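You operate a simulated robot arm through the tools that you are given. There is no shell and no other tool. Be economical: measure what you need, move in short steps, check, and stop when the job is done.

The job below is to be done with a simulated robot arm. You get a single attempt, and the scene is never put back.

TASK
Test the white double plug and put it in the tray for its result.
Fine: use the test box, its knob on WIRE; switch it off at the end.

Only the result counts: the job must be done as asked and must still hold three seconds after the hand-in. Knocking over, shifting, dropping, spilling or breaking anything else fails it.

THE ROBOT
A 5-joint arm with a two-finger parallel gripper, fixed in place. Base frame: the origin is at the foot of the arm, x ahead of it, y to its left, z up. Lengths are in mm, angles in rad, forces in N, time in s.
With the tool pointing down near the work surface it reaches from about 260 to 600 mm from the base axis. Its first joint turns from -1.152 to 1.152 rad. The tool tilts only in the upright plane through the base axis and itself; it spins freely about its own axis. Payload 1.57 kg.
The tool frame sits at the grasp point between the pads (the TCP): z along the fingers, y along the line on which they close. The tips reach 30 mm beyond it. The gripper opens to 80 mm. The fingers are 17 mm wide and 12 mm thick; the gripper's body (40 by 82 mm) begins 80 mm behind the TCP.
Orientation is that of the tool frame in the base frame, as [roll, pitch, yaw] about the fixed x, y, z axes, in that order (R = Rz(yaw) Ry(pitch) Rx(roll)). With the fingers straight down and closing along the base's y, the tool's x points along the base's -x, its y along +y and its z along -z.

THE INTERFACE
- The arm moves only by the tool servo_tool. Its argument "targets" is a list of rows, each a list of 7 numbers: the finger opening in cm, from 0 to 8, then the shift along the base's x, y, z in units of 50 mm (1.0 is 50 mm), then the turn, a rotation vector about the base's x, y, z in units of 5 degrees (1.0 is 5 degrees). In form: [[fingers, tx, ty, tz, rx, ry, rz], ...]. A call has 1 to 12 rows; each row shifts and turns the commanded pose from where the row before left it. A call with a number of a shift or a turn outside -1 to 1 is refused whole. Each row takes 0.2 s and may step no farther than 50 mm and 0.15 rad from the row before; otherwise, or with a gripper value out of range, the whole call is refused. A pose out of reach is approached as far as the arm can. The call stops where the force on the tool passes 40 N (or 10 N more than at its start, if that is more) or the arm is blocked; 0.2 s more then pass. Each finger travels about 153 mm/s and halts on what it meets, pressing with about 24 N; the grip force reading is that of the motor and also rises with nothing between the fingers. The clock runs only during rows and for 0.2 s after the last one: add rows that do not move to give the fingers time. The reply holds the time, the measured pose of the TCP, the force on the tool along the base axes, the opening and the grip force, in the units named above and with some noise.
- Cameras (640 x 400 px; columns grow to the right, rows downward): "scene" is fixed at [44.9, 397.6, 530]; the picture's right is [-0.70, -0.71, 0.00], its down [-0.37, 0.36, -0.86] and it looks along [0.61, -0.60, -0.52] (base axes); focal length 362 px, centre (320, 200). "wrist" rides on the gripper at [72, -7, -122] in the tool frame; the picture's right is [0.09, 1.00, 0.00], its down [-0.84, 0.08, -0.54] and it looks along [-0.54, 0.05, 0.84] (tool axes); focal length 238 px, centre (320, 200). There is no depth. A picture from a camera that has moved, and an enlarged one, comes with that camera's place and axes in the base frame and with its lens.
- camera(camera): a new picture of that camera. No time passes.
- zoom(camera, box): a new picture of the part [left, top, right, bottom] of that camera's present view, enlarged. No time passes.
- close_job(): hands the job in; it is judged then, once.

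Work in short steps. Places have to be worked out from the pictures, the camera data and where the tool is seen: move nearer, look again, correct. Check each grasp and each placing, and mend what went wrong. You have 120 turns and 68 pictures in all, those below and enlarged ones among them. Open the gripper and draw the arm clear of the work before you hand the job in, unless the task says otherwise; then end with one line.

The tools are called by a JSON object that holds its "api" and its "payload". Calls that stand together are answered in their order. servo_tool: Moves the arm, as the interface text tells. Its arguments: {"type":"object","properties":{"targets":{"type":"array","items":{"type":"array","items":{"type":"number"}}}},"required":["targets"]} The other tools are called the same way: camera (camera) takes a picture; zoom (camera, box) takes an enlarged picture of a part of a camera's view; close_job () hands the job in.

At the start:

```text
t: 0.0
eef_pos: [306.5, -259.9, 318.4]
tcp_rot: [3.142, 0.001, -3.141]
ft_force: [0.0, 0.2, -0.1]
finger_gap: 79.9
gripper_force: 0.1
```

scene: 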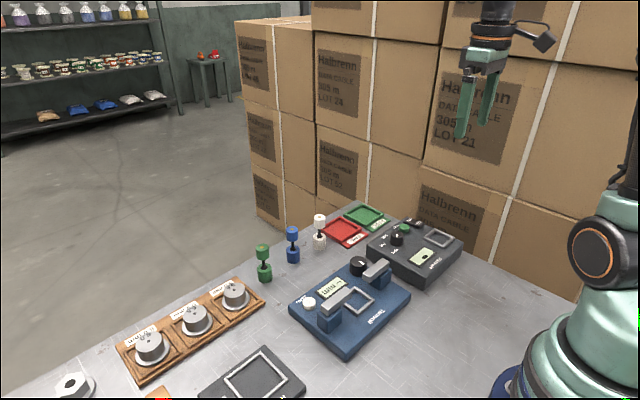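
wrist: 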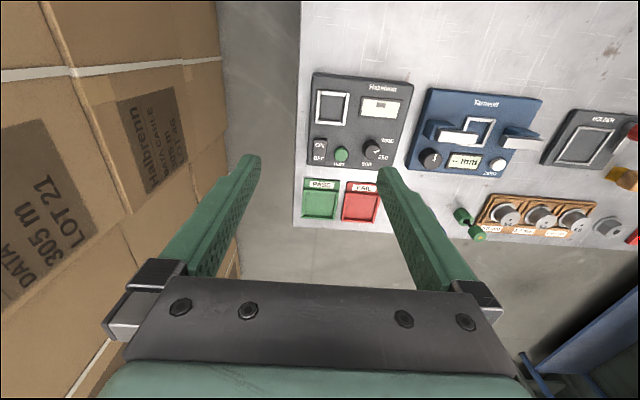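

I start by enlarging the area with the plugs, the test box and the trays in both views.

{"api": "zoom", "payload": {"camera": "scene", "box": [240, 190, 480, 340]}}

{"api": "zoom", "payload": {"camera": "wrist", "box": [290, 60, 530, 250]}}

```text
2.67 times, centred on (360, 265) of scene
camera zoom: at [44.9, 397.6, 530.0], right [-0.7, -0.71, 0.0], down [-0.37, 0.36, -0.86], along [0.61, -0.6, -0.52], focal length 965 px, centre (213, 27)
```

zoom: 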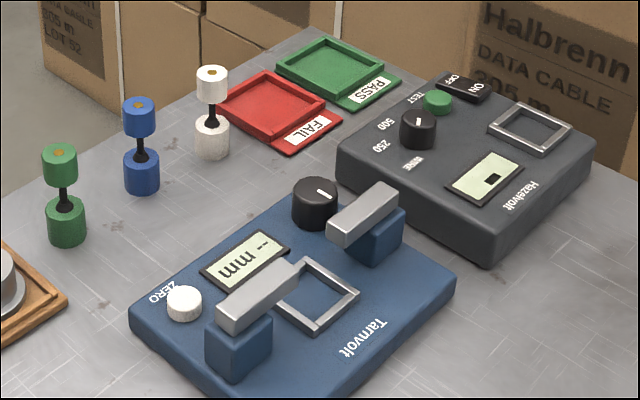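

```text
2.11 times, centred on (410, 155) of wrist
camera zoom: at [233.7, -265.5, 440.5], right [-0.09, 1.0, 0.0], down [0.84, 0.08, 0.54], along [0.54, 0.05, -0.84], focal length 502 px, centre (130, 295)
```

zoom: 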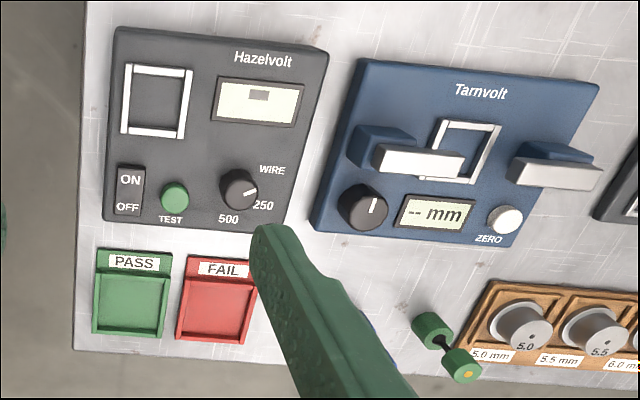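

The Hazelvolt box looks like the tester: nest, knob (WIRE/250/500), TEST button and ON/OFF rocker. I enlarge the knob and panel before moving.

{"api": "zoom", "payload": {"camera": "wrist", "box": [300, 120, 420, 195]}}

{"api": "zoom", "payload": {"camera": "scene", "box": [365, 210, 465, 275]}}

```text
5.33 times, centred on (360, 158) of wrist
camera zoom: at [233.7, -265.5, 440.5], right [-0.09, 1.0, 0.0], down [0.84, 0.08, 0.54], along [0.54, 0.05, -0.84], focal length 1271 px, centre (107, 427)
```

zoom: 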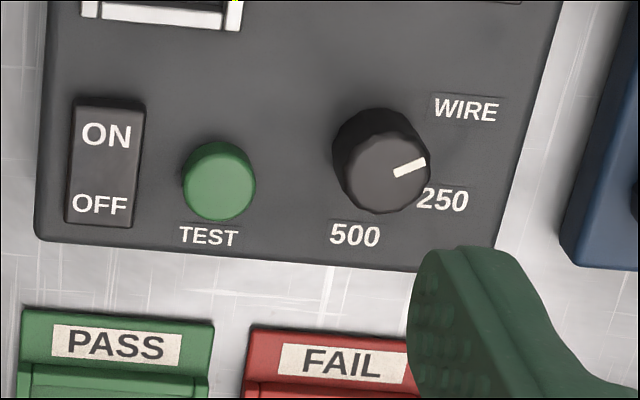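

```text
6.15 times, centred on (415, 242) of scene
camera zoom: at [44.9, 397.6, 530.0], right [-0.7, -0.71, 0.0], down [-0.37, 0.36, -0.86], along [0.61, -0.6, -0.52], focal length 2228 px, centre (-265, -62)
```

zoom: 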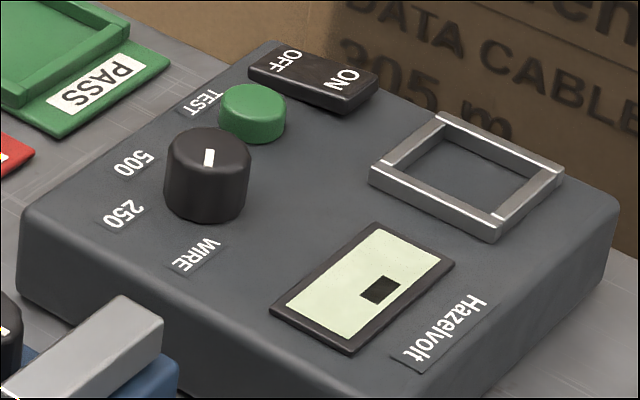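

Both views put the knob's mark at roughly the WIRE label; I will verify that from closer later. I judge the white plug to be near (518, -68), so I move above it with the fingers half open and look.

{"api": "servo_tool", "payload": {"targets": [[5, 0.6, 0.55, -0.2, 0, 0, 0], [5, 0.6, 0.55, -0.2, 0, 0, 0], [5, 0.6, 0.55, -0.2, 0, 0, 0], [5, 0.6, 0.55, -0.2, 0, 0, 0], [5, 0.6, 0.55, -0.2, 0, 0, 0], [5, 0.6, 0.55, -0.2, 0, 0, 0], [5, 0.6, 0.55, -0.2, 0, 0, 0], [5, 0, 0, 0, 0, 0, 0]]}}

{"api": "camera", "payload": {"camera": "wrist"}}

{"api": "camera", "payload": {"camera": "scene"}}

```text
t: 1.8
eef_pos: [517.4, -65.9, 247.1]
tcp_rot: [3.141, 0.0, -3.141]
ft_force: [0.1, 0.3, 0.5]
finger_gap: 49.9
gripper_force: 0.1
```

```text
61 pictures are left
camera wrist: at [444.8, -71.8, 368.5], right [-0.09, 1.0, 0.0], down [0.84, 0.08, 0.54], along [0.54, 0.05, -0.84], focal length 238 px, centre (320, 200)
```

wrist: 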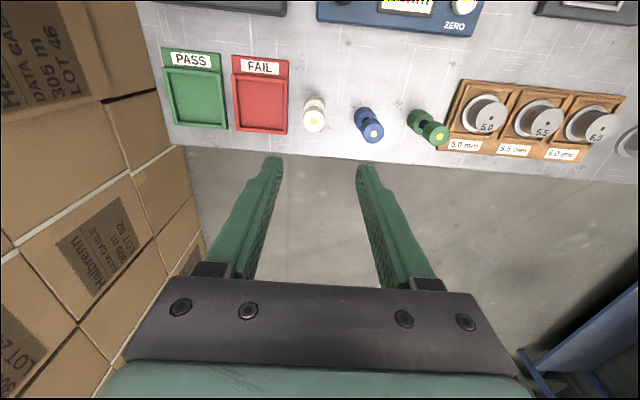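

```text
60 pictures are left
```

scene: 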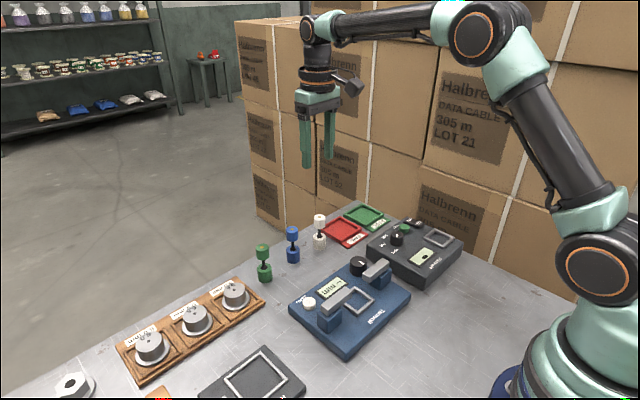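

The plug's top works out near (524, -71). I lower to z≈130 with the fingers still clear of the plug, then look again.

{"api": "servo_tool", "payload": {"targets": [[5, 0.05, -0.05, -0.8, 0, 0, 0], [5, 0.05, -0.05, -0.8, 0, 0, 0], [5, 0, 0, -0.74, 0, 0, 0], [5, 0, 0, 0, 0, 0, 0]]}}

{"api": "camera", "payload": {"camera": "wrist"}}

{"api": "zoom", "payload": {"camera": "scene", "box": [240, 140, 400, 290]}}

```text
t: 2.8
eef_pos: [522.5, -72.2, 132.4]
tcp_rot: [3.141, 0.001, -3.141]
ft_force: [-0.6, 0.1, 0.4]
finger_gap: 49.9
gripper_force: 0.0
```

```text
59 pictures are left
camera wrist: at [450.8, -78.4, 252.8], right [-0.09, 1.0, 0.0], down [0.84, 0.08, 0.54], along [0.54, 0.05, -0.84], focal length 238 px, centre (320, 200)
```

wrist: 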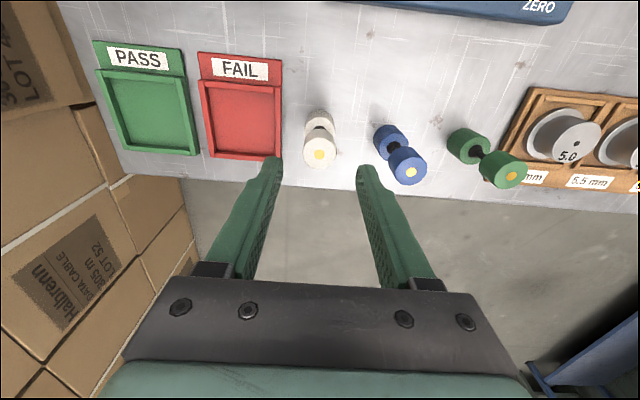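

```text
2.67 times, centred on (320, 215) of scene
camera zoom: at [44.9, 397.6, 530.0], right [-0.7, -0.71, 0.0], down [-0.37, 0.36, -0.86], along [0.61, -0.6, -0.52], focal length 965 px, centre (320, 160)
```

zoom: 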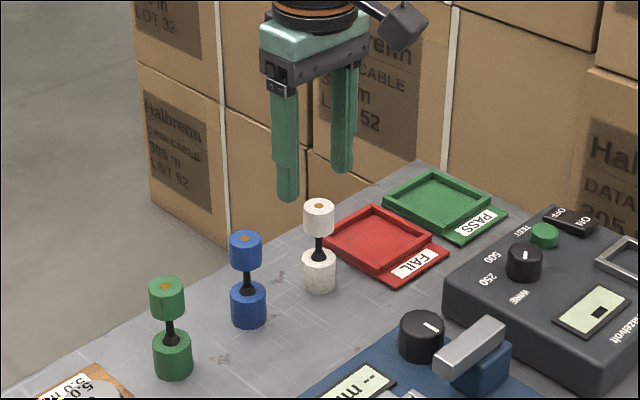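

Both views intersect at a plug axis of (522, -72) with its top at about z 78, so the tool is centred. I lower to TCP z≈60 and close on the upper cylinder.

{"api": "servo_tool", "payload": {"targets": [[5, 0, 0, -0.72, 0, 0, 0], [5, 0, 0, -0.72, 0, 0, 0], [5, 0, 0, 0, 0, 0, 0], [2, 0, 0, 0, 0, 0, 0], [2, 0, 0, 0, 0, 0, 0], [2, 0, 0, 0, 0, 0, 0]]}}

{"api": "zoom", "payload": {"camera": "scene", "box": [240, 140, 400, 290]}}

```text
t: 4.2
eef_pos: [521.9, -71.1, 58.6]
tcp_rot: [3.14, 0.001, -3.141]
ft_force: [0.3, -0.2, -0.3]
finger_gap: 25.5
gripper_force: 24.1
```

```text
2.67 times, centred on (320, 215) of scene
camera zoom: at [44.9, 397.6, 530.0], right [-0.7, -0.71, 0.0], down [-0.37, 0.36, -0.86], along [0.61, -0.6, -0.52], focal length 965 px, centre (320, 160)
```

zoom: 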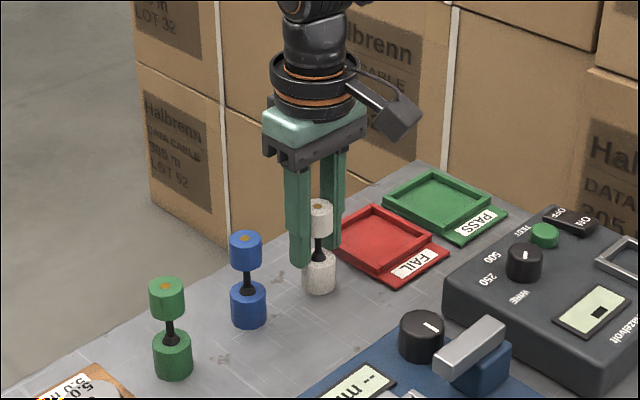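

The plug is held (gap 25.5 mm). I lift it 120 mm, check, then carry it toward the nest at about (314, -237).

{"api": "servo_tool", "payload": {"targets": [[2, 0, 0, 0.6, 0, 0, 0], [2, 0, 0, 0.9, 0, 0, 0], [2, 0, 0, 0.9, 0, 0, 0], [2, -0.6, -0.47, 0, 0, 0, 0], [2, -0.6, -0.47, 0, 0, 0, 0], [2, -0.6, -0.47, 0, 0, 0, 0], [2, -0.6, -0.47, 0, 0, 0, 0], [2, -0.6, -0.47, 0, 0, 0, 0], [2, -0.6, -0.47, 0, 0, 0, 0], [2, -0.6, -0.47, 0, 0, 0, 0], [2, 0, 0, 0, 0, 0, 0]]}}

{"api": "camera", "payload": {"camera": "wrist"}}

{"api": "zoom", "payload": {"camera": "scene", "box": [340, 110, 500, 290]}}

```text
t: 6.6
eef_pos: [312.1, -236.6, 181.4]
tcp_rot: [3.141, -0.001, 3.141]
ft_force: [0.3, -0.4, -2.0]
finger_gap: 25.1
gripper_force: 24.2
```

```text
56 pictures are left
camera wrist: at [239.2, -243.7, 302.2], right [-0.09, 1.0, 0.0], down [0.84, 0.08, 0.54], along [0.54, 0.05, -0.84], focal length 238 px, centre (320, 200)
```

wrist: 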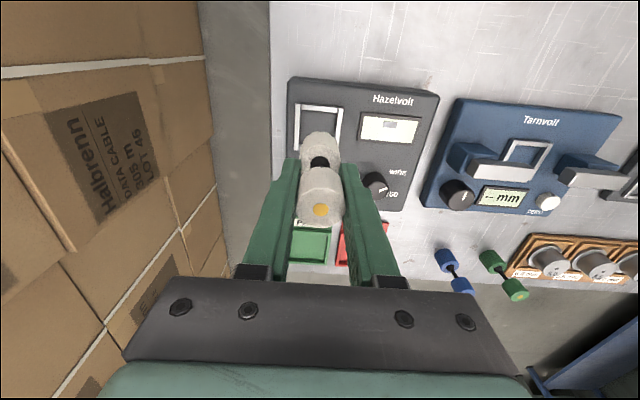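

```text
2.22 times, centred on (420, 200) of scene
camera zoom: at [44.9, 397.6, 530.0], right [-0.7, -0.71, 0.0], down [-0.37, 0.36, -0.86], along [0.61, -0.6, -0.52], focal length 804 px, centre (98, 200)
```

zoom: 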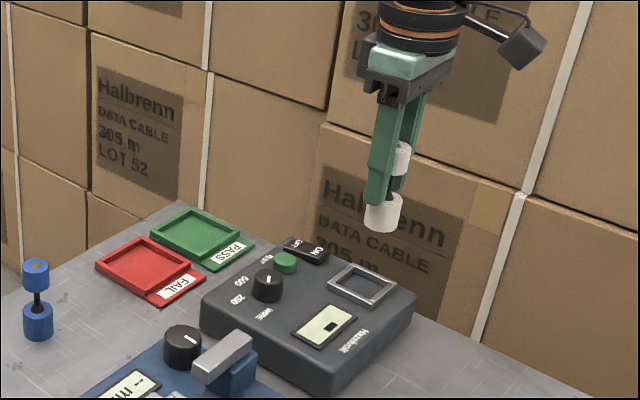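

The plug hangs straight. I enlarge both views around the nest to fix its centre more exactly.

{"api": "zoom", "payload": {"camera": "wrist", "box": [270, 65, 450, 215]}}

{"api": "zoom", "payload": {"camera": "scene", "box": [390, 150, 490, 280]}}

```text
2.67 times, centred on (360, 140) of wrist
camera zoom: at [239.2, -243.7, 302.2], right [-0.09, 1.0, 0.0], down [0.84, 0.08, 0.54], along [0.54, 0.05, -0.84], focal length 636 px, centre (213, 360)
```

zoom: 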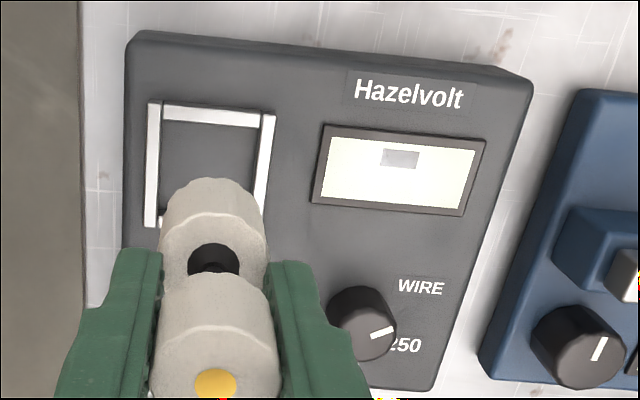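

```text
3.08 times, centred on (440, 215) of scene
camera zoom: at [44.9, 397.6, 530.0], right [-0.7, -0.71, 0.0], down [-0.37, 0.36, -0.86], along [0.61, -0.6, -0.52], focal length 1114 px, centre (-49, 154)
```

zoom: 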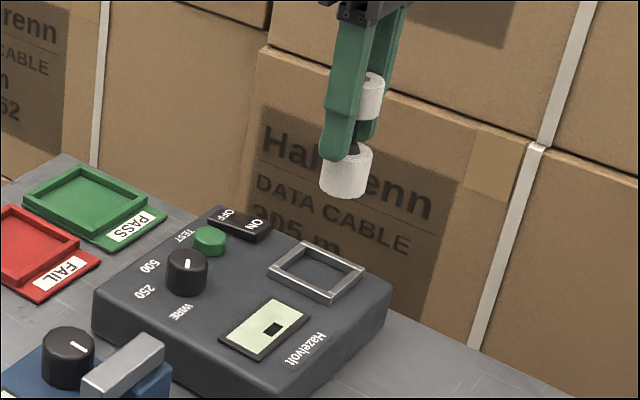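

Knob mark aligns with WIRE. The nest (about 49 mm outside, 38 mm inside) centres near (316, -238); I shift there, lower to have the plug's base a little above the rim, and look.

{"api": "servo_tool", "payload": {"targets": [[2, 0.07, -0.04, -0.5, 0, 0, 0], [2, 0, 0, -0.5, 0, 0, 0], [2, 0, 0, 0, 0, 0, 0]]}}

{"api": "zoom", "payload": {"camera": "scene", "box": [390, 170, 490, 280]}}

{"api": "zoom", "payload": {"camera": "wrist", "box": [240, 60, 400, 220]}}

```text
t: 7.4
eef_pos: [313.8, -240.3, 128.8]
tcp_rot: [3.141, 0.0, 3.14]
ft_force: [-0.6, -0.2, -0.8]
finger_gap: 25.2
gripper_force: 24.2
```

```text
3.64 times, centred on (440, 225) of scene
camera zoom: at [44.9, 397.6, 530.0], right [-0.7, -0.71, 0.0], down [-0.37, 0.36, -0.86], along [0.61, -0.6, -0.52], focal length 1316 px, centre (-116, 109)
```

zoom: 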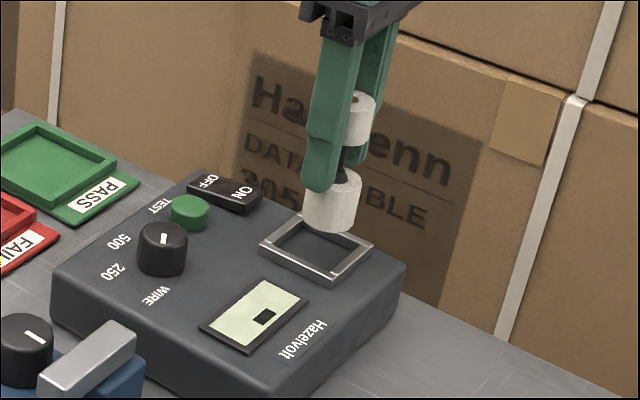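

```text
2.50 times, centred on (320, 140) of wrist
camera zoom: at [242.2, -246.2, 250.1], right [-0.09, 1.0, 0.0], down [0.84, 0.08, 0.54], along [0.54, 0.05, -0.84], focal length 596 px, centre (320, 350)
```

zoom: 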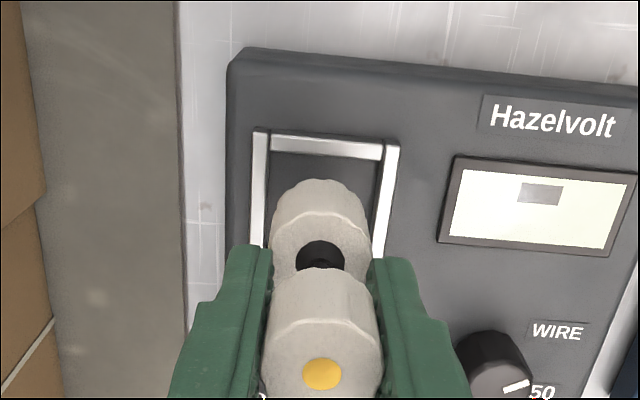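

Both views suggest a small correction of about +2, +1.5 mm. I apply it and lower the base to just about rim level, then check.

{"api": "servo_tool", "payload": {"targets": [[2, 0.04, 0.03, -0.2, 0, 0, 0], [2, 0, 0, -0.2, 0, 0, 0], [2, 0, 0, 0, 0, 0, 0]]}}

{"api": "zoom", "payload": {"camera": "scene", "box": [400, 190, 480, 270]}}

{"api": "zoom", "payload": {"camera": "wrist", "box": [240, 80, 400, 220]}}

```text
t: 8.2
eef_pos: [317.0, -238.2, 109.4]
tcp_rot: [3.142, -0.001, 3.14]
ft_force: [0.1, 1.0, -1.1]
finger_gap: 25.1
gripper_force: 24.6
```

```text
5.00 times, centred on (440, 230) of scene
camera zoom: at [44.9, 397.6, 530.0], right [-0.7, -0.71, 0.0], down [-0.37, 0.36, -0.86], along [0.61, -0.6, -0.52], focal length 1810 px, centre (-280, 50)
```

zoom: 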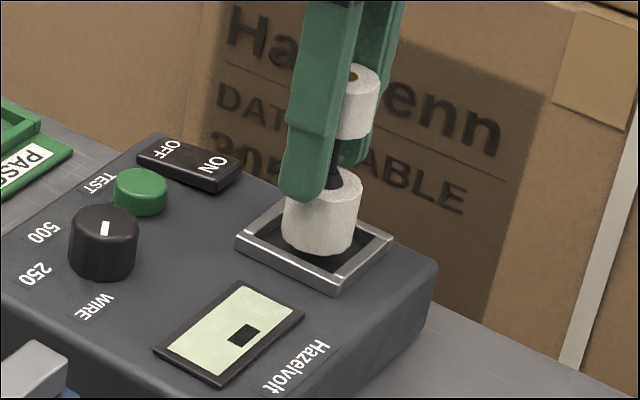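

```text
2.86 times, centred on (320, 150) of wrist
camera zoom: at [244.2, -243.8, 231.2], right [-0.09, 1.0, 0.0], down [0.84, 0.08, 0.54], along [0.54, 0.05, -0.84], focal length 681 px, centre (320, 343)
```

zoom: 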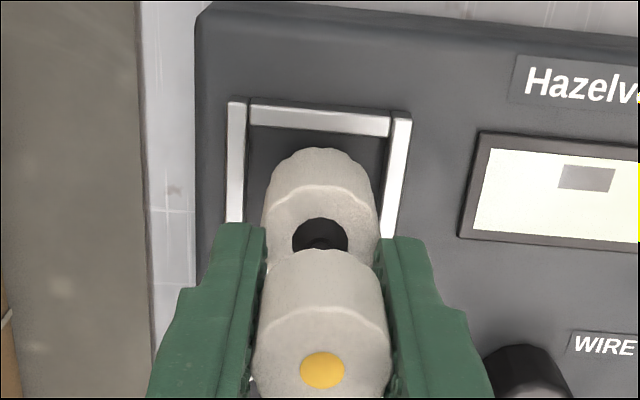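

The base sits within the nest outline in both views. I lower slowly in small steps until contact.

{"api": "servo_tool", "payload": {"targets": [[2, -0.02, 0, -0.08, 0, 0, 0], [2, 0, 0, -0.08, 0, 0, 0], [2, 0, 0, 0, 0, 0, 0]]}}

{"api": "zoom", "payload": {"camera": "scene", "box": [400, 190, 480, 270]}}

```text
t: 9.0
eef_pos: [315.4, -238.5, 100.9]
tcp_rot: [-3.14, 0.0, -3.141]
ft_force: [0.8, -0.3, -0.8]
finger_gap: 25.0
gripper_force: 24.1
```

```text
5.00 times, centred on (440, 230) of scene
camera zoom: at [44.9, 397.6, 530.0], right [-0.7, -0.71, 0.0], down [-0.37, 0.36, -0.86], along [0.61, -0.6, -0.52], focal length 1810 px, centre (-280, 50)
```

zoom: 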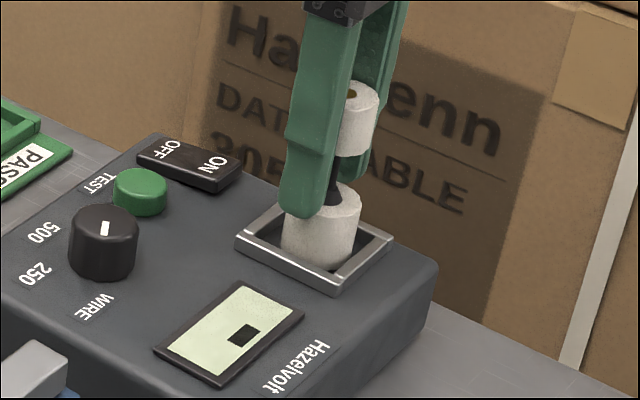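

The base is entering the nest. I keep lowering in 1.5–2 mm steps and watch the force.

{"api": "servo_tool", "payload": {"targets": [[2, 0, 0, -0.04, 0, 0, 0], [2, 0, 0, -0.04, 0, 0, 0], [2, 0, 0, 0, 0, 0, 0]]}}

{"api": "zoom", "payload": {"camera": "scene", "box": [400, 190, 480, 270]}}

```text
t: 9.8
eef_pos: [316.5, -237.3, 99.7]
tcp_rot: [-3.14, 0.005, -3.141]
ft_force: [-9.9, 1.5, 38.8]
finger_gap: 25.3
gripper_force: 24.2
```

```text
5.00 times, centred on (440, 230) of scene
camera zoom: at [44.8, 397.7, 529.9], right [-0.7, -0.71, 0.0], down [-0.37, 0.36, -0.86], along [0.61, -0.6, -0.52], focal length 1810 px, centre (-280, 50)
```

zoom: 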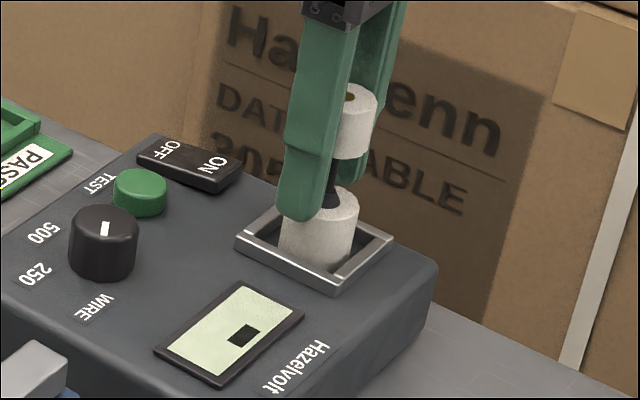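

Contact came at a base height of about 41 mm. I enlarge more to tell whether it is on the floor of the nest or on the rim.

{"api": "zoom", "payload": {"camera": "scene", "box": [425, 220, 455, 252]}}

{"api": "zoom", "payload": {"camera": "wrist", "box": [260, 80, 380, 180]}}

```text
12.50 times, centred on (440, 236) of scene
camera zoom: at [44.8, 397.7, 529.9], right [-0.7, -0.71, 0.0], down [-0.37, 0.36, -0.86], along [0.61, -0.6, -0.52], focal length 4525 px, centre (-1180, -250)
```

zoom: 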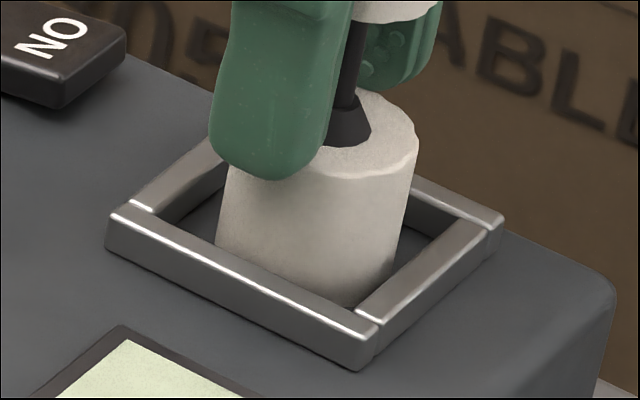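

```text
4.00 times, centred on (320, 130) of wrist
camera zoom: at [243.6, -243.9, 220.9], right [-0.09, 1.0, 0.0], down [0.83, 0.08, 0.54], along [0.54, 0.05, -0.84], focal length 953 px, centre (320, 480)
```

zoom: 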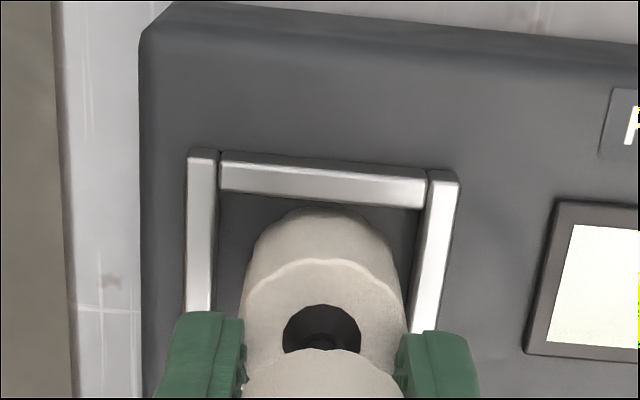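

The base is down inside the frame, on the nest floor. I relieve the pressure by 1.5 mm, open, and rise clear.

{"api": "servo_tool", "payload": {"targets": [[2, 0, 0, 0.035, 0, 0, 0], [2, 0, 0, 0, 0, 0, 0], [3, 0, 0, 0, 0, 0, 0], [4.5, 0, 0, 0, 0, 0, 0], [4.5, 0, 0, 0.3, 0, 0, 0], [4.5, 0, 0, 0.8, 0, 0, 0], [4.5, 0, 0, 0.8, 0, 0, 0], [4.5, 0, 0, 0, 0, 0, 0]]}}

{"api": "zoom", "payload": {"camera": "scene", "box": [370, 170, 490, 290]}}

{"api": "camera", "payload": {"camera": "wrist"}}

```text
t: 11.6
eef_pos: [315.0, -236.7, 195.7]
tcp_rot: [-3.141, 0.001, 3.14]
ft_force: [0.7, 0.9, 0.4]
finger_gap: 45.1
gripper_force: 0.0
```

```text
3.33 times, centred on (430, 230) of scene
camera zoom: at [44.9, 397.6, 530.0], right [-0.7, -0.71, 0.0], down [-0.37, 0.36, -0.86], along [0.61, -0.6, -0.52], focal length 1207 px, centre (-47, 100)
```

zoom: 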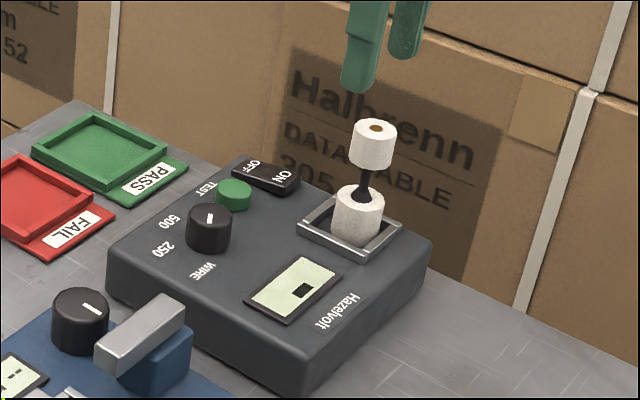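

```text
43 pictures are left
camera wrist: at [242.9, -242.3, 316.5], right [-0.09, 1.0, 0.0], down [0.84, 0.08, 0.54], along [0.54, 0.05, -0.84], focal length 238 px, centre (320, 200)
```

wrist: 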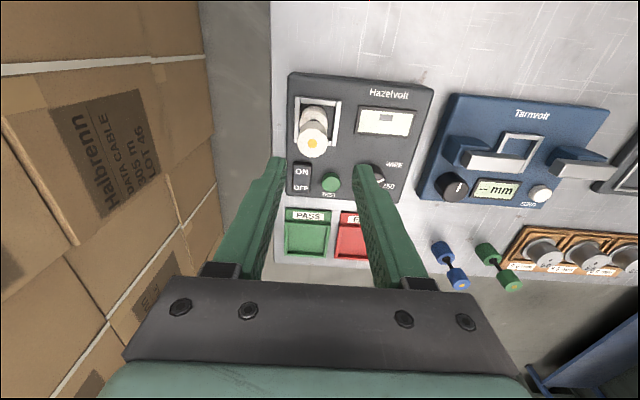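

The plug stands in the nest. Next is the rocker switch; I enlarge the panel to locate the switch, button and knob exactly and to see the rocker's state.

{"api": "zoom", "payload": {"camera": "wrist", "box": [280, 130, 440, 230]}}

{"api": "zoom", "payload": {"camera": "scene", "box": [390, 205, 440, 255]}}

```text
4.00 times, centred on (360, 180) of wrist
camera zoom: at [242.9, -242.3, 316.5], right [-0.09, 1.0, 0.0], down [0.84, 0.08, 0.54], along [0.54, 0.05, -0.84], focal length 953 px, centre (160, 280)
```

zoom: 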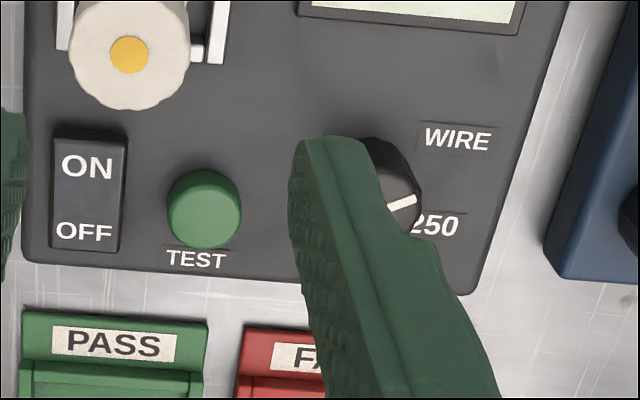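

```text
8.00 times, centred on (415, 230) of scene
camera zoom: at [44.9, 397.6, 530.0], right [-0.7, -0.71, 0.0], down [-0.37, 0.36, -0.86], along [0.61, -0.6, -0.52], focal length 2896 px, centre (-440, -40)
```

zoom: 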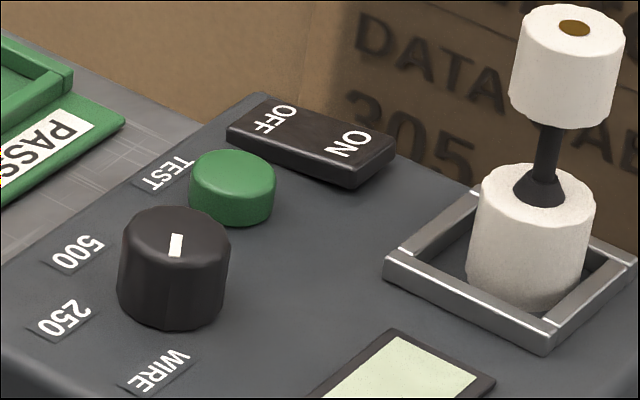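

The rocker is OFF with its ON end raised. I judge ON at about (374, -253) and TEST at (384, -215). I close the fingers and move above the ON end.

{"api": "servo_tool", "payload": {"targets": [[2, 0.57, -0.16, 0, 0, 0, 0], [0, 0.57, -0.16, 0, 0, 0, 0], [0, 0, 0, -0.8, 0, 0, 0], [0, 0, 0, -0.9, 0, 0, 0], [0, 0, 0, 0, 0, 0, 0]]}}

{"api": "zoom", "payload": {"camera": "scene", "box": [370, 180, 470, 280]}}

{"api": "camera", "payload": {"camera": "wrist"}}

```text
t: 12.8
eef_pos: [374.1, -252.5, 108.0]
tcp_rot: [-3.141, 0.001, 3.141]
ft_force: [-0.4, 0.2, 0.8]
finger_gap: 0.1
gripper_force: 21.3
```

```text
4.00 times, centred on (420, 230) of scene
camera zoom: at [44.9, 397.6, 530.0], right [-0.7, -0.71, 0.0], down [-0.37, 0.36, -0.86], along [0.61, -0.6, -0.52], focal length 1448 px, centre (-80, 80)
```

zoom: 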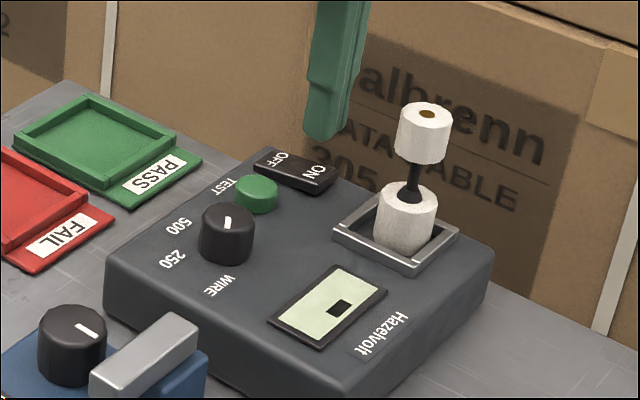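

```text
39 pictures are left
camera wrist: at [301.0, -257.9, 229.8], right [-0.09, 1.0, 0.0], down [0.84, 0.08, 0.54], along [0.54, 0.05, -0.84], focal length 238 px, centre (320, 200)
```

wrist: 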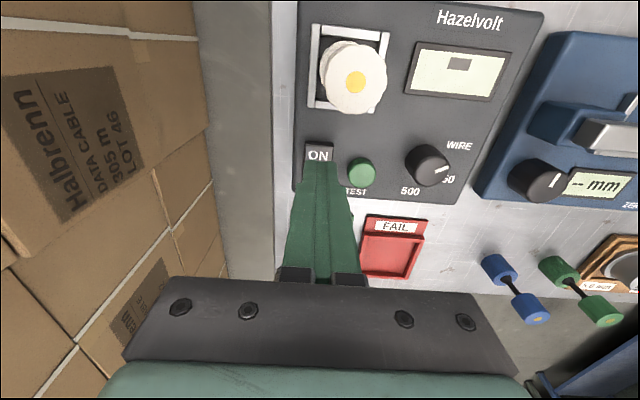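

ON is confirmed at about (375, -253), right under the tips. I lower and press with small steps.

{"api": "servo_tool", "payload": {"targets": [[0, 0, 0, -0.4, 0, 0, 0], [0, 0, 0, -0.08, 0, 0, 0], [0, 0, 0, -0.06, 0, 0, 0], [0, 0, 0, -0.06, 0, 0, 0], [0, 0, 0, -0.06, 0, 0, 0], [0, 0, 0, -0.06, 0, 0, 0]]}}

{"api": "zoom", "payload": {"camera": "scene", "box": [370, 180, 470, 280]}}

```text
t: 14.1
eef_pos: [372.4, -252.3, 77.9]
tcp_rot: [3.138, -0.002, 3.141]
ft_force: [-0.6, 2.4, 5.0]
finger_gap: 0.1
gripper_force: 21.5
stopped in row 6: the force on the tool passed its limit (the readings are from after the stop); the commanded pose is now the measured one
```

```text
4.00 times, centred on (420, 230) of scene
camera zoom: at [44.9, 397.6, 529.9], right [-0.7, -0.71, 0.0], down [-0.37, 0.36, -0.86], along [0.61, -0.6, -0.52], focal length 1448 px, centre (-80, 80)
```

zoom: 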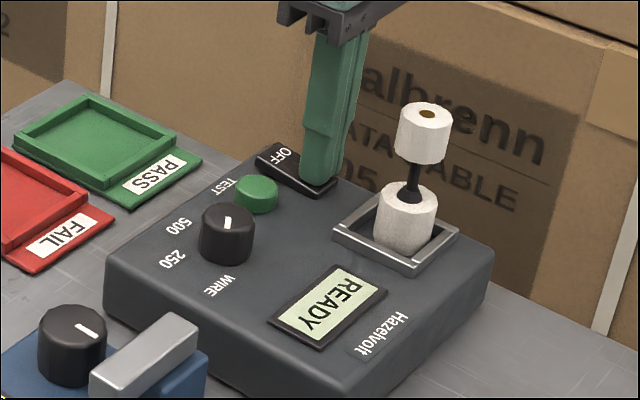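

The display shows READY. I rise, move over the TEST button at (385, -216), and descend to just above it.

{"api": "servo_tool", "payload": {"targets": [[0, 0, 0, 0.6, 0, 0, 0], [0, 0.24, 0.72, 0, 0, 0, 0], [0, 0, 0, -0.2, 0, 0, 0], [0, 0, 0, 0, 0, 0, 0]]}}

{"api": "zoom", "payload": {"camera": "scene", "box": [370, 180, 470, 280]}}

{"api": "zoom", "payload": {"camera": "wrist", "box": [240, 50, 480, 250]}}

```text
t: 15.1
eef_pos: [383.8, -216.3, 98.4]
tcp_rot: [3.139, 0.0, -3.141]
ft_force: [-0.1, -0.1, 0.1]
finger_gap: 0.0
gripper_force: 21.1
```

```text
4.00 times, centred on (420, 230) of scene
camera zoom: at [44.9, 397.6, 530.0], right [-0.7, -0.71, 0.0], down [-0.37, 0.36, -0.86], along [0.61, -0.6, -0.52], focal length 1448 px, centre (-80, 80)
```

zoom: 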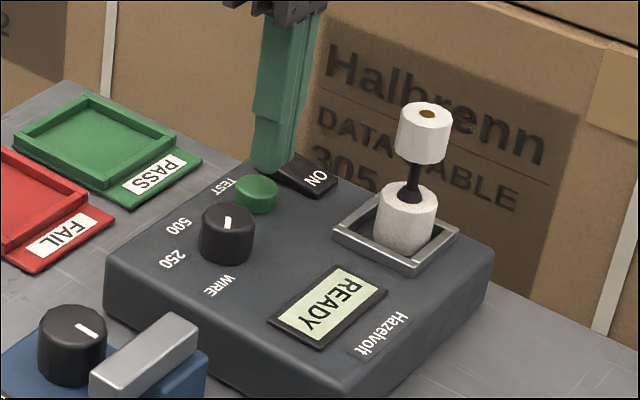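

```text
2.00 times, centred on (360, 150) of wrist
camera zoom: at [311.7, -223.2, 219.5], right [-0.09, 1.0, 0.0], down [0.84, 0.08, 0.54], along [0.54, 0.05, -0.84], focal length 477 px, centre (240, 300)
```

zoom: 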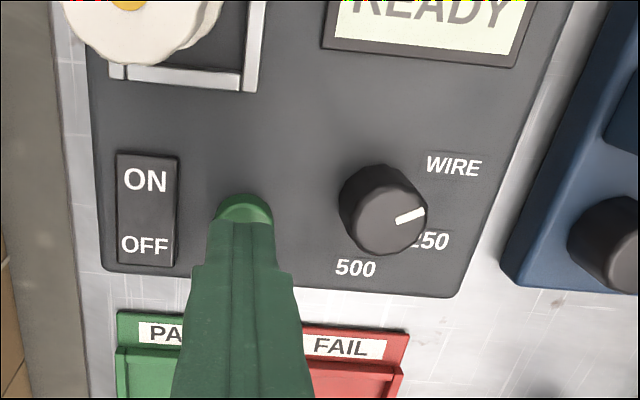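

Tips are above the button, and the knob mark agrees with WIRE. I press TEST with small steps.

{"api": "servo_tool", "payload": {"targets": [[0, 0, 0, -0.16, 0, 0, 0], [0, 0, 0, -0.06, 0, 0, 0], [0, 0, 0, -0.06, 0, 0, 0], [0, 0, 0, -0.06, 0, 0, 0], [0, 0, 0, -0.06, 0, 0, 0], [0, 0, 0, -0.06, 0, 0, 0]]}}

{"api": "zoom", "payload": {"camera": "scene", "box": [370, 180, 470, 280]}}

```text
t: 16.5
eef_pos: [383.8, -217.0, 75.7]
tcp_rot: [3.139, -0.001, 3.141]
ft_force: [-5.7, -0.4, 11.0]
finger_gap: 0.0
gripper_force: 21.3
```

```text
4.00 times, centred on (420, 230) of scene
camera zoom: at [44.9, 397.6, 529.9], right [-0.7, -0.71, 0.0], down [-0.37, 0.36, -0.86], along [0.61, -0.6, -0.52], focal length 1448 px, centre (-80, 80)
```

zoom: 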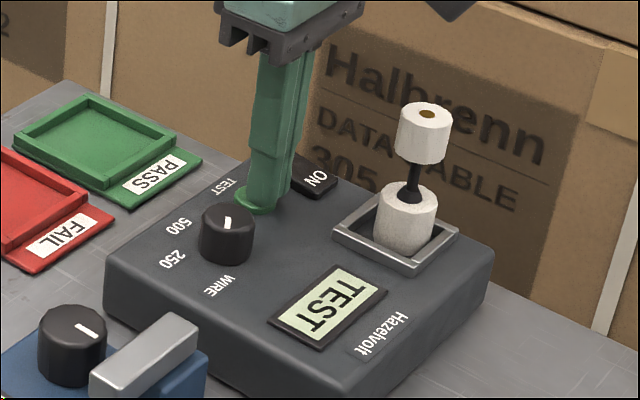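

The display shows TEST in progress. I hold still for a moment and look again.

{"api": "servo_tool", "payload": {"targets": [[0, 0, 0, 0, 0, 0, 0], [0, 0, 0, 0, 0, 0, 0], [0, 0, 0, 0, 0, 0, 0], [0, 0, 0, 0, 0, 0, 0]]}}

{"api": "zoom", "payload": {"camera": "scene", "box": [370, 180, 470, 280]}}

```text
t: 17.5
eef_pos: [384.2, -216.5, 75.0]
tcp_rot: [3.14, -0.003, 3.14]
ft_force: [-5.5, -1.3, 12.4]
finger_gap: 0.0
gripper_force: 21.4
```

```text
4.00 times, centred on (420, 230) of scene
camera zoom: at [44.9, 397.7, 529.9], right [-0.7, -0.71, 0.0], down [-0.37, 0.36, -0.86], along [0.61, -0.6, -0.52], focal length 1448 px, centre (-80, 80)
```

zoom: 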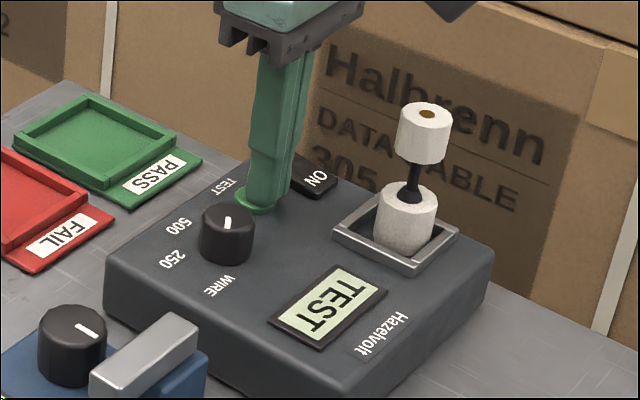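

Still TEST. I keep holding for about 2.4 s more.

{"api": "servo_tool", "payload": {"targets": [[0, 0, 0, 0, 0, 0, 0], [0, 0, 0, 0, 0, 0, 0], [0, 0, 0, 0, 0, 0, 0], [0, 0, 0, 0, 0, 0, 0], [0, 0, 0, 0, 0, 0, 0], [0, 0, 0, 0, 0, 0, 0], [0, 0, 0, 0, 0, 0, 0], [0, 0, 0, 0, 0, 0, 0], [0, 0, 0, 0, 0, 0, 0], [0, 0, 0, 0, 0, 0, 0], [0, 0, 0, 0, 0, 0, 0]]}}

{"api": "zoom", "payload": {"camera": "scene", "box": [370, 180, 470, 280]}}

```text
t: 19.9
eef_pos: [383.4, -216.5, 75.5]
tcp_rot: [3.141, -0.003, -3.141]
ft_force: [-2.4, -1.4, 10.8]
finger_gap: 0.0
gripper_force: 21.1
```

```text
4.00 times, centred on (420, 230) of scene
camera zoom: at [44.9, 397.7, 529.9], right [-0.7, -0.71, 0.0], down [-0.37, 0.36, -0.86], along [0.61, -0.6, -0.52], focal length 1448 px, centre (-80, 80)
```

zoom: 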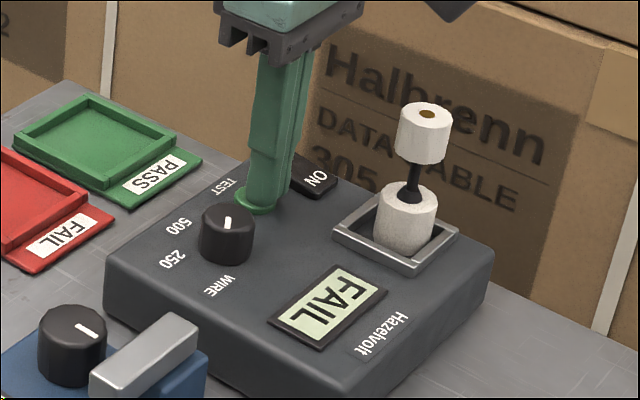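

The result is FAIL. I rise off the button, go back above the plug at (315.5, -237.5) with the fingers open, and check alignment.

{"api": "servo_tool", "payload": {"targets": [[0, 0, 0, 0.5, 0, 0, 0], [0, 0, 0, 0.9, 0, 0, 0], [2, 0, 0, 0.7, 0, 0, 0], [4.5, -0.68, -0.21, 0, 0, 0, 0], [4.5, -0.68, -0.21, 0, 0, 0, 0], [4.5, 0, 0, 0, 0, 0, 0]]}}

{"api": "zoom", "payload": {"camera": "scene", "box": [370, 140, 490, 280]}}

{"api": "camera", "payload": {"camera": "wrist"}}

```text
t: 21.3
eef_pos: [312.4, -237.5, 179.2]
tcp_rot: [3.141, -0.002, 3.14]
ft_force: [0.8, 0.0, 0.7]
finger_gap: 44.9
gripper_force: 0.0
```

```text
2.86 times, centred on (430, 210) of scene
camera zoom: at [44.9, 397.6, 530.0], right [-0.7, -0.71, 0.0], down [-0.37, 0.36, -0.86], along [0.61, -0.6, -0.52], focal length 1034 px, centre (6, 171)
```

zoom: 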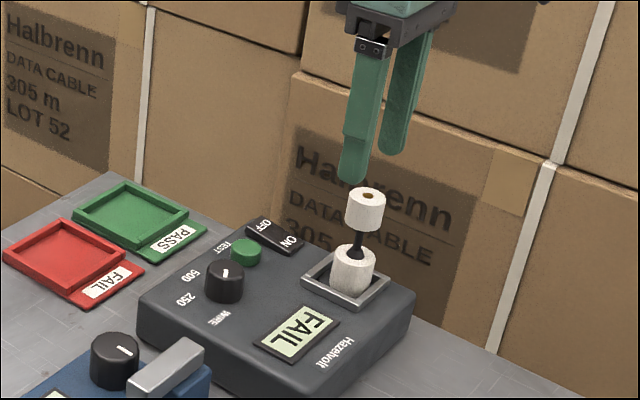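

```text
31 pictures are left
camera wrist: at [241.2, -244.5, 301.3], right [-0.09, 1.0, 0.0], down [0.84, 0.08, 0.54], along [0.54, 0.05, -0.84], focal length 238 px, centre (320, 200)
```

wrist: 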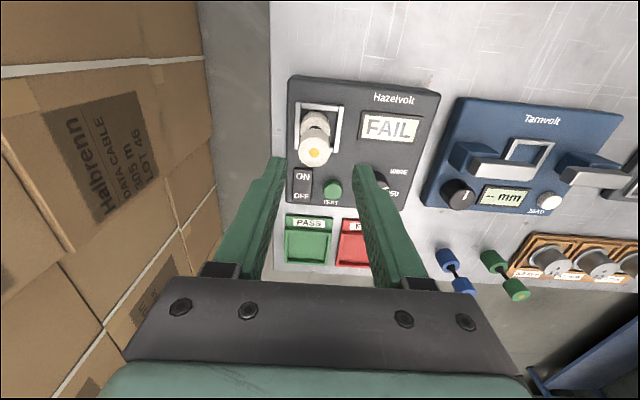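

FAIL stays on the display. The plug's top reads near (313–316, -240); I lower until the tips are just above it and recheck.

{"api": "servo_tool", "payload": {"targets": [[4.5, 0.03, -0.02, -0.5, 0, 0, 0], [4.5, 0, 0, 0, 0, 0, 0]]}}

{"api": "camera", "payload": {"camera": "wrist"}}

{"api": "zoom", "payload": {"camera": "scene", "box": [390, 160, 490, 260]}}

```text
t: 21.9
eef_pos: [315.3, -240.2, 153.6]
tcp_rot: [3.14, -0.002, -3.141]
ft_force: [0.7, 0.0, 0.2]
finger_gap: 45.1
gripper_force: 0.0
```

```text
30 pictures are left
camera wrist: at [242.6, -246.4, 275.2], right [-0.09, 1.0, 0.0], down [0.84, 0.08, 0.54], along [0.54, 0.05, -0.84], focal length 238 px, centre (320, 200)
```

wrist: 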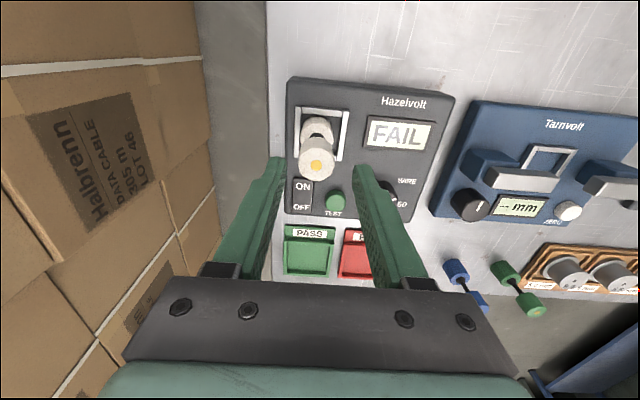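

```text
4.00 times, centred on (440, 210) of scene
camera zoom: at [44.9, 397.6, 530.0], right [-0.7, -0.71, 0.0], down [-0.37, 0.36, -0.86], along [0.61, -0.6, -0.52], focal length 1448 px, centre (-160, 160)
```

zoom: 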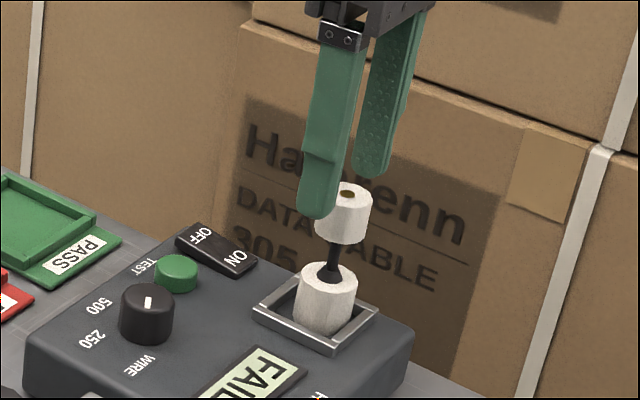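

The plug's top reads (314, -241.5), between the fingers. I correct 1 mm, lower to TCP z≈99 and close.

{"api": "servo_tool", "payload": {"targets": [[4.5, -0.01, -0.02, -0.5, 0, 0, 0], [4.5, 0, 0, -0.58, 0, 0, 0], [4.5, 0, 0, 0, 0, 0, 0], [3, 0, 0, 0, 0, 0, 0], [2, 0, 0, 0, 0, 0, 0], [2, 0, 0, 0, 0, 0, 0]]}}

{"api": "zoom", "payload": {"camera": "scene", "box": [390, 160, 490, 260]}}

```text
t: 23.3
eef_pos: [316.7, -239.9, 100.7]
tcp_rot: [3.139, -0.002, -3.141]
ft_force: [-0.1, -0.2, 0.4]
finger_gap: 25.1
gripper_force: 23.9
```

```text
4.00 times, centred on (440, 210) of scene
camera zoom: at [44.9, 397.6, 530.0], right [-0.7, -0.71, 0.0], down [-0.37, 0.36, -0.86], along [0.61, -0.6, -0.52], focal length 1448 px, centre (-160, 160)
```

zoom: 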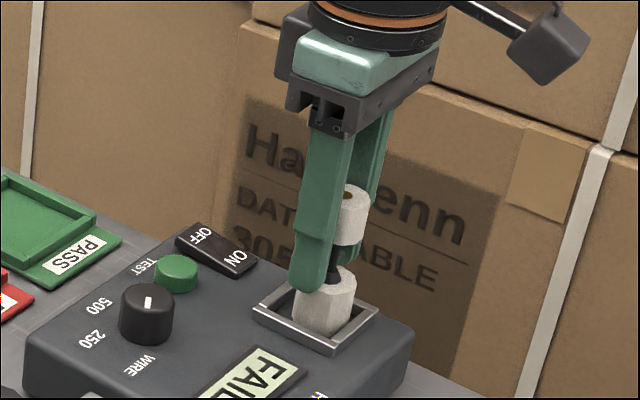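

The plug is held again. I lift it straight up and carry it above the FAIL tray at about (519, -150).

{"api": "servo_tool", "payload": {"targets": [[2, 0, 0, 0.5, 0, 0, 0], [2, 0, 0, 0.9, 0, 0, 0], [2, 0, 0, 0.5, 0, 0, 0], [2, 0.68, 0.3, 0, 0, 0, 0], [2, 0.68, 0.3, 0, 0, 0, 0], [2, 0.68, 0.3, 0, 0, 0, 0], [2, 0.68, 0.3, 0, 0, 0, 0], [2, 0.68, 0.3, 0, 0, 0, 0], [2, 0.68, 0.3, 0, 0, 0, 0], [2, 0, 0, -0.8, 0, 0, 0], [2, 0, 0, 0, 0, 0, 0]]}}

{"api": "camera", "payload": {"camera": "wrist"}}

{"api": "zoom", "payload": {"camera": "scene", "box": [300, 130, 450, 270]}}

```text
t: 25.7
eef_pos: [522.4, -149.1, 152.8]
tcp_rot: [-3.141, -0.005, 3.142]
ft_force: [-0.4, -0.2, -1.5]
finger_gap: 25.1
gripper_force: 23.6
```

```text
27 pictures are left
camera wrist: at [449.7, -155.1, 274.5], right [-0.09, 1.0, 0.0], down [0.84, 0.08, 0.54], along [0.54, 0.05, -0.84], focal length 238 px, centre (320, 200)
```

wrist: 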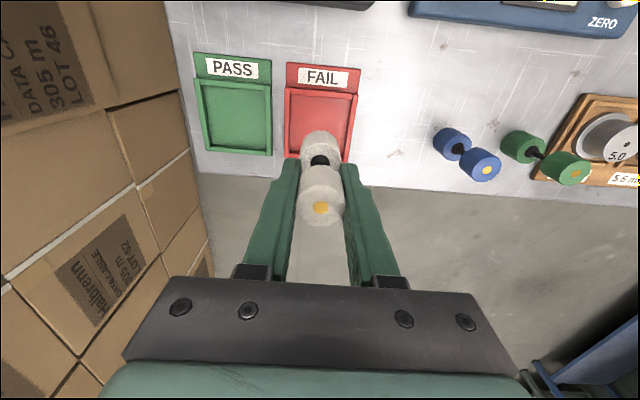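

```text
2.86 times, centred on (375, 200) of scene
camera zoom: at [44.9, 397.6, 530.0], right [-0.7, -0.71, 0.0], down [-0.37, 0.36, -0.86], along [0.61, -0.6, -0.52], focal length 1034 px, centre (163, 200)
```

zoom: 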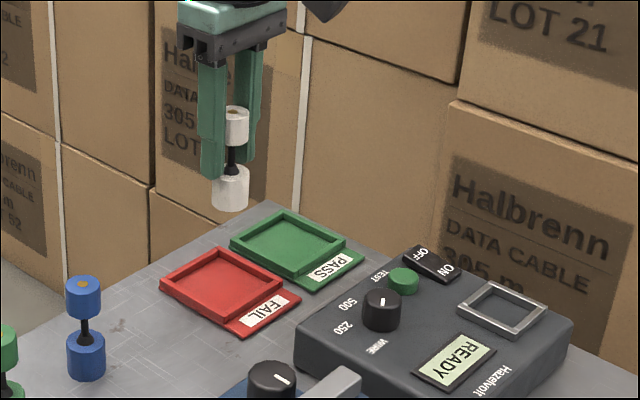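

The plug is over the tray centre (≈(522, -148)). I lower to a base height of about 15 mm and check.

{"api": "servo_tool", "payload": {"targets": [[2, 0, 0, -0.8, 0, 0, 0], [2, 0, 0, -0.7, 0, 0, 0], [2, 0, 0, 0, 0, 0, 0]]}}

{"api": "zoom", "payload": {"camera": "scene", "box": [310, 170, 410, 260]}}

{"api": "zoom", "payload": {"camera": "wrist", "box": [220, 40, 420, 200]}}

```text
t: 26.5
eef_pos: [521.6, -149.6, 79.4]
tcp_rot: [3.141, -0.001, -3.14]
ft_force: [-0.7, 0.6, -1.3]
finger_gap: 25.1
gripper_force: 24.0
```

```text
4.44 times, centred on (360, 215) of scene
camera zoom: at [44.9, 397.6, 530.0], right [-0.7, -0.71, 0.0], down [-0.37, 0.36, -0.86], along [0.61, -0.6, -0.52], focal length 1609 px, centre (142, 133)
```

zoom: 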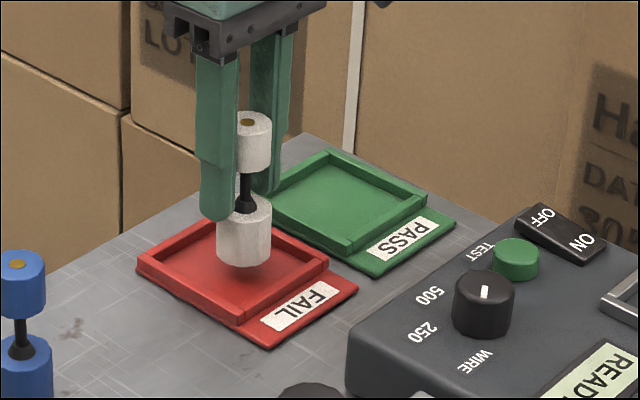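

```text
2.50 times, centred on (320, 120) of wrist
camera zoom: at [449.2, -155.6, 201.4], right [-0.09, 1.0, 0.0], down [0.84, 0.08, 0.54], along [0.54, 0.05, -0.84], focal length 596 px, centre (320, 400)
```

zoom: 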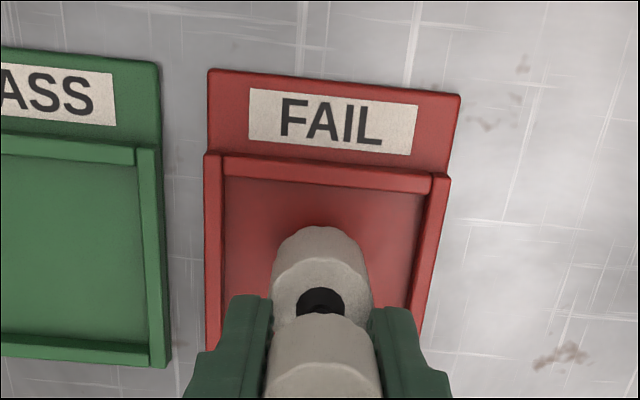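

Well centred. I lower in small steps until contact with the tray floor.

{"api": "servo_tool", "payload": {"targets": [[2, 0, 0, -0.12, 0, 0, 0], [2, 0, 0, -0.06, 0, 0, 0], [2, 0, 0, -0.04, 0, 0, 0], [2, 0, 0, -0.04, 0, 0, 0], [2, 0, 0, 0, 0, 0, 0]]}}

{"api": "zoom", "payload": {"camera": "scene", "box": [310, 170, 410, 260]}}

```text
t: 27.7
eef_pos: [520.2, -149.8, 67.8]
tcp_rot: [-3.141, -0.001, 3.14]
ft_force: [0.4, 0.1, -1.2]
finger_gap: 25.0
gripper_force: 24.5
```

```text
4.44 times, centred on (360, 215) of scene
camera zoom: at [44.9, 397.6, 530.0], right [-0.7, -0.71, 0.0], down [-0.37, 0.36, -0.86], along [0.61, -0.6, -0.52], focal length 1609 px, centre (142, 133)
```

zoom: 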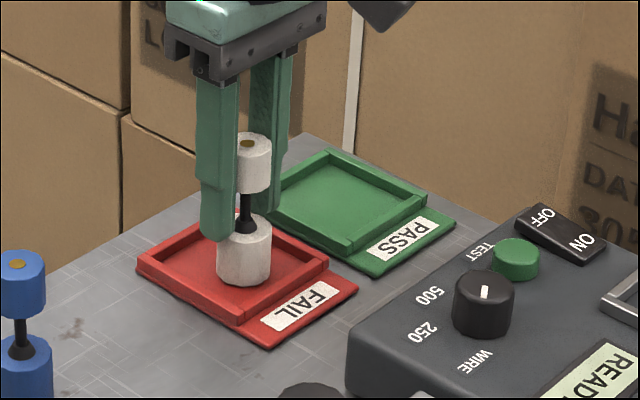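

No contact yet; the base looks slightly toward the label side, so I shift +3 mm in x and continue down.

{"api": "servo_tool", "payload": {"targets": [[2, 0.06, 0.02, 0, 0, 0, 0], [2, 0, 0, -0.04, 0, 0, 0], [2, 0, 0, -0.04, 0, 0, 0], [2, 0, 0, -0.03, 0, 0, 0], [2, 0, 0, 0, 0, 0, 0]]}}

{"api": "zoom", "payload": {"camera": "scene", "box": [330, 200, 390, 255]}}

```text
t: 28.9
eef_pos: [525.2, -149.0, 62.9]
tcp_rot: [3.141, 0.001, -3.141]
ft_force: [-4.5, 3.1, 22.3]
finger_gap: 25.3
gripper_force: 24.4
```

```text
7.27 times, centred on (360, 228) of scene
camera zoom: at [44.8, 397.7, 529.9], right [-0.7, -0.71, 0.0], down [-0.37, 0.36, -0.86], along [0.61, -0.6, -0.52], focal length 2633 px, centre (29, 0)
```

zoom: 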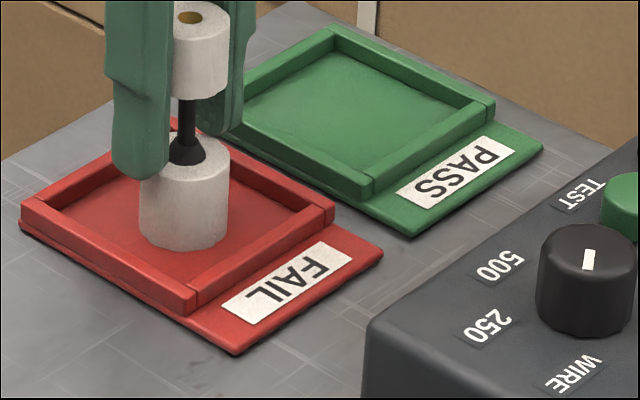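

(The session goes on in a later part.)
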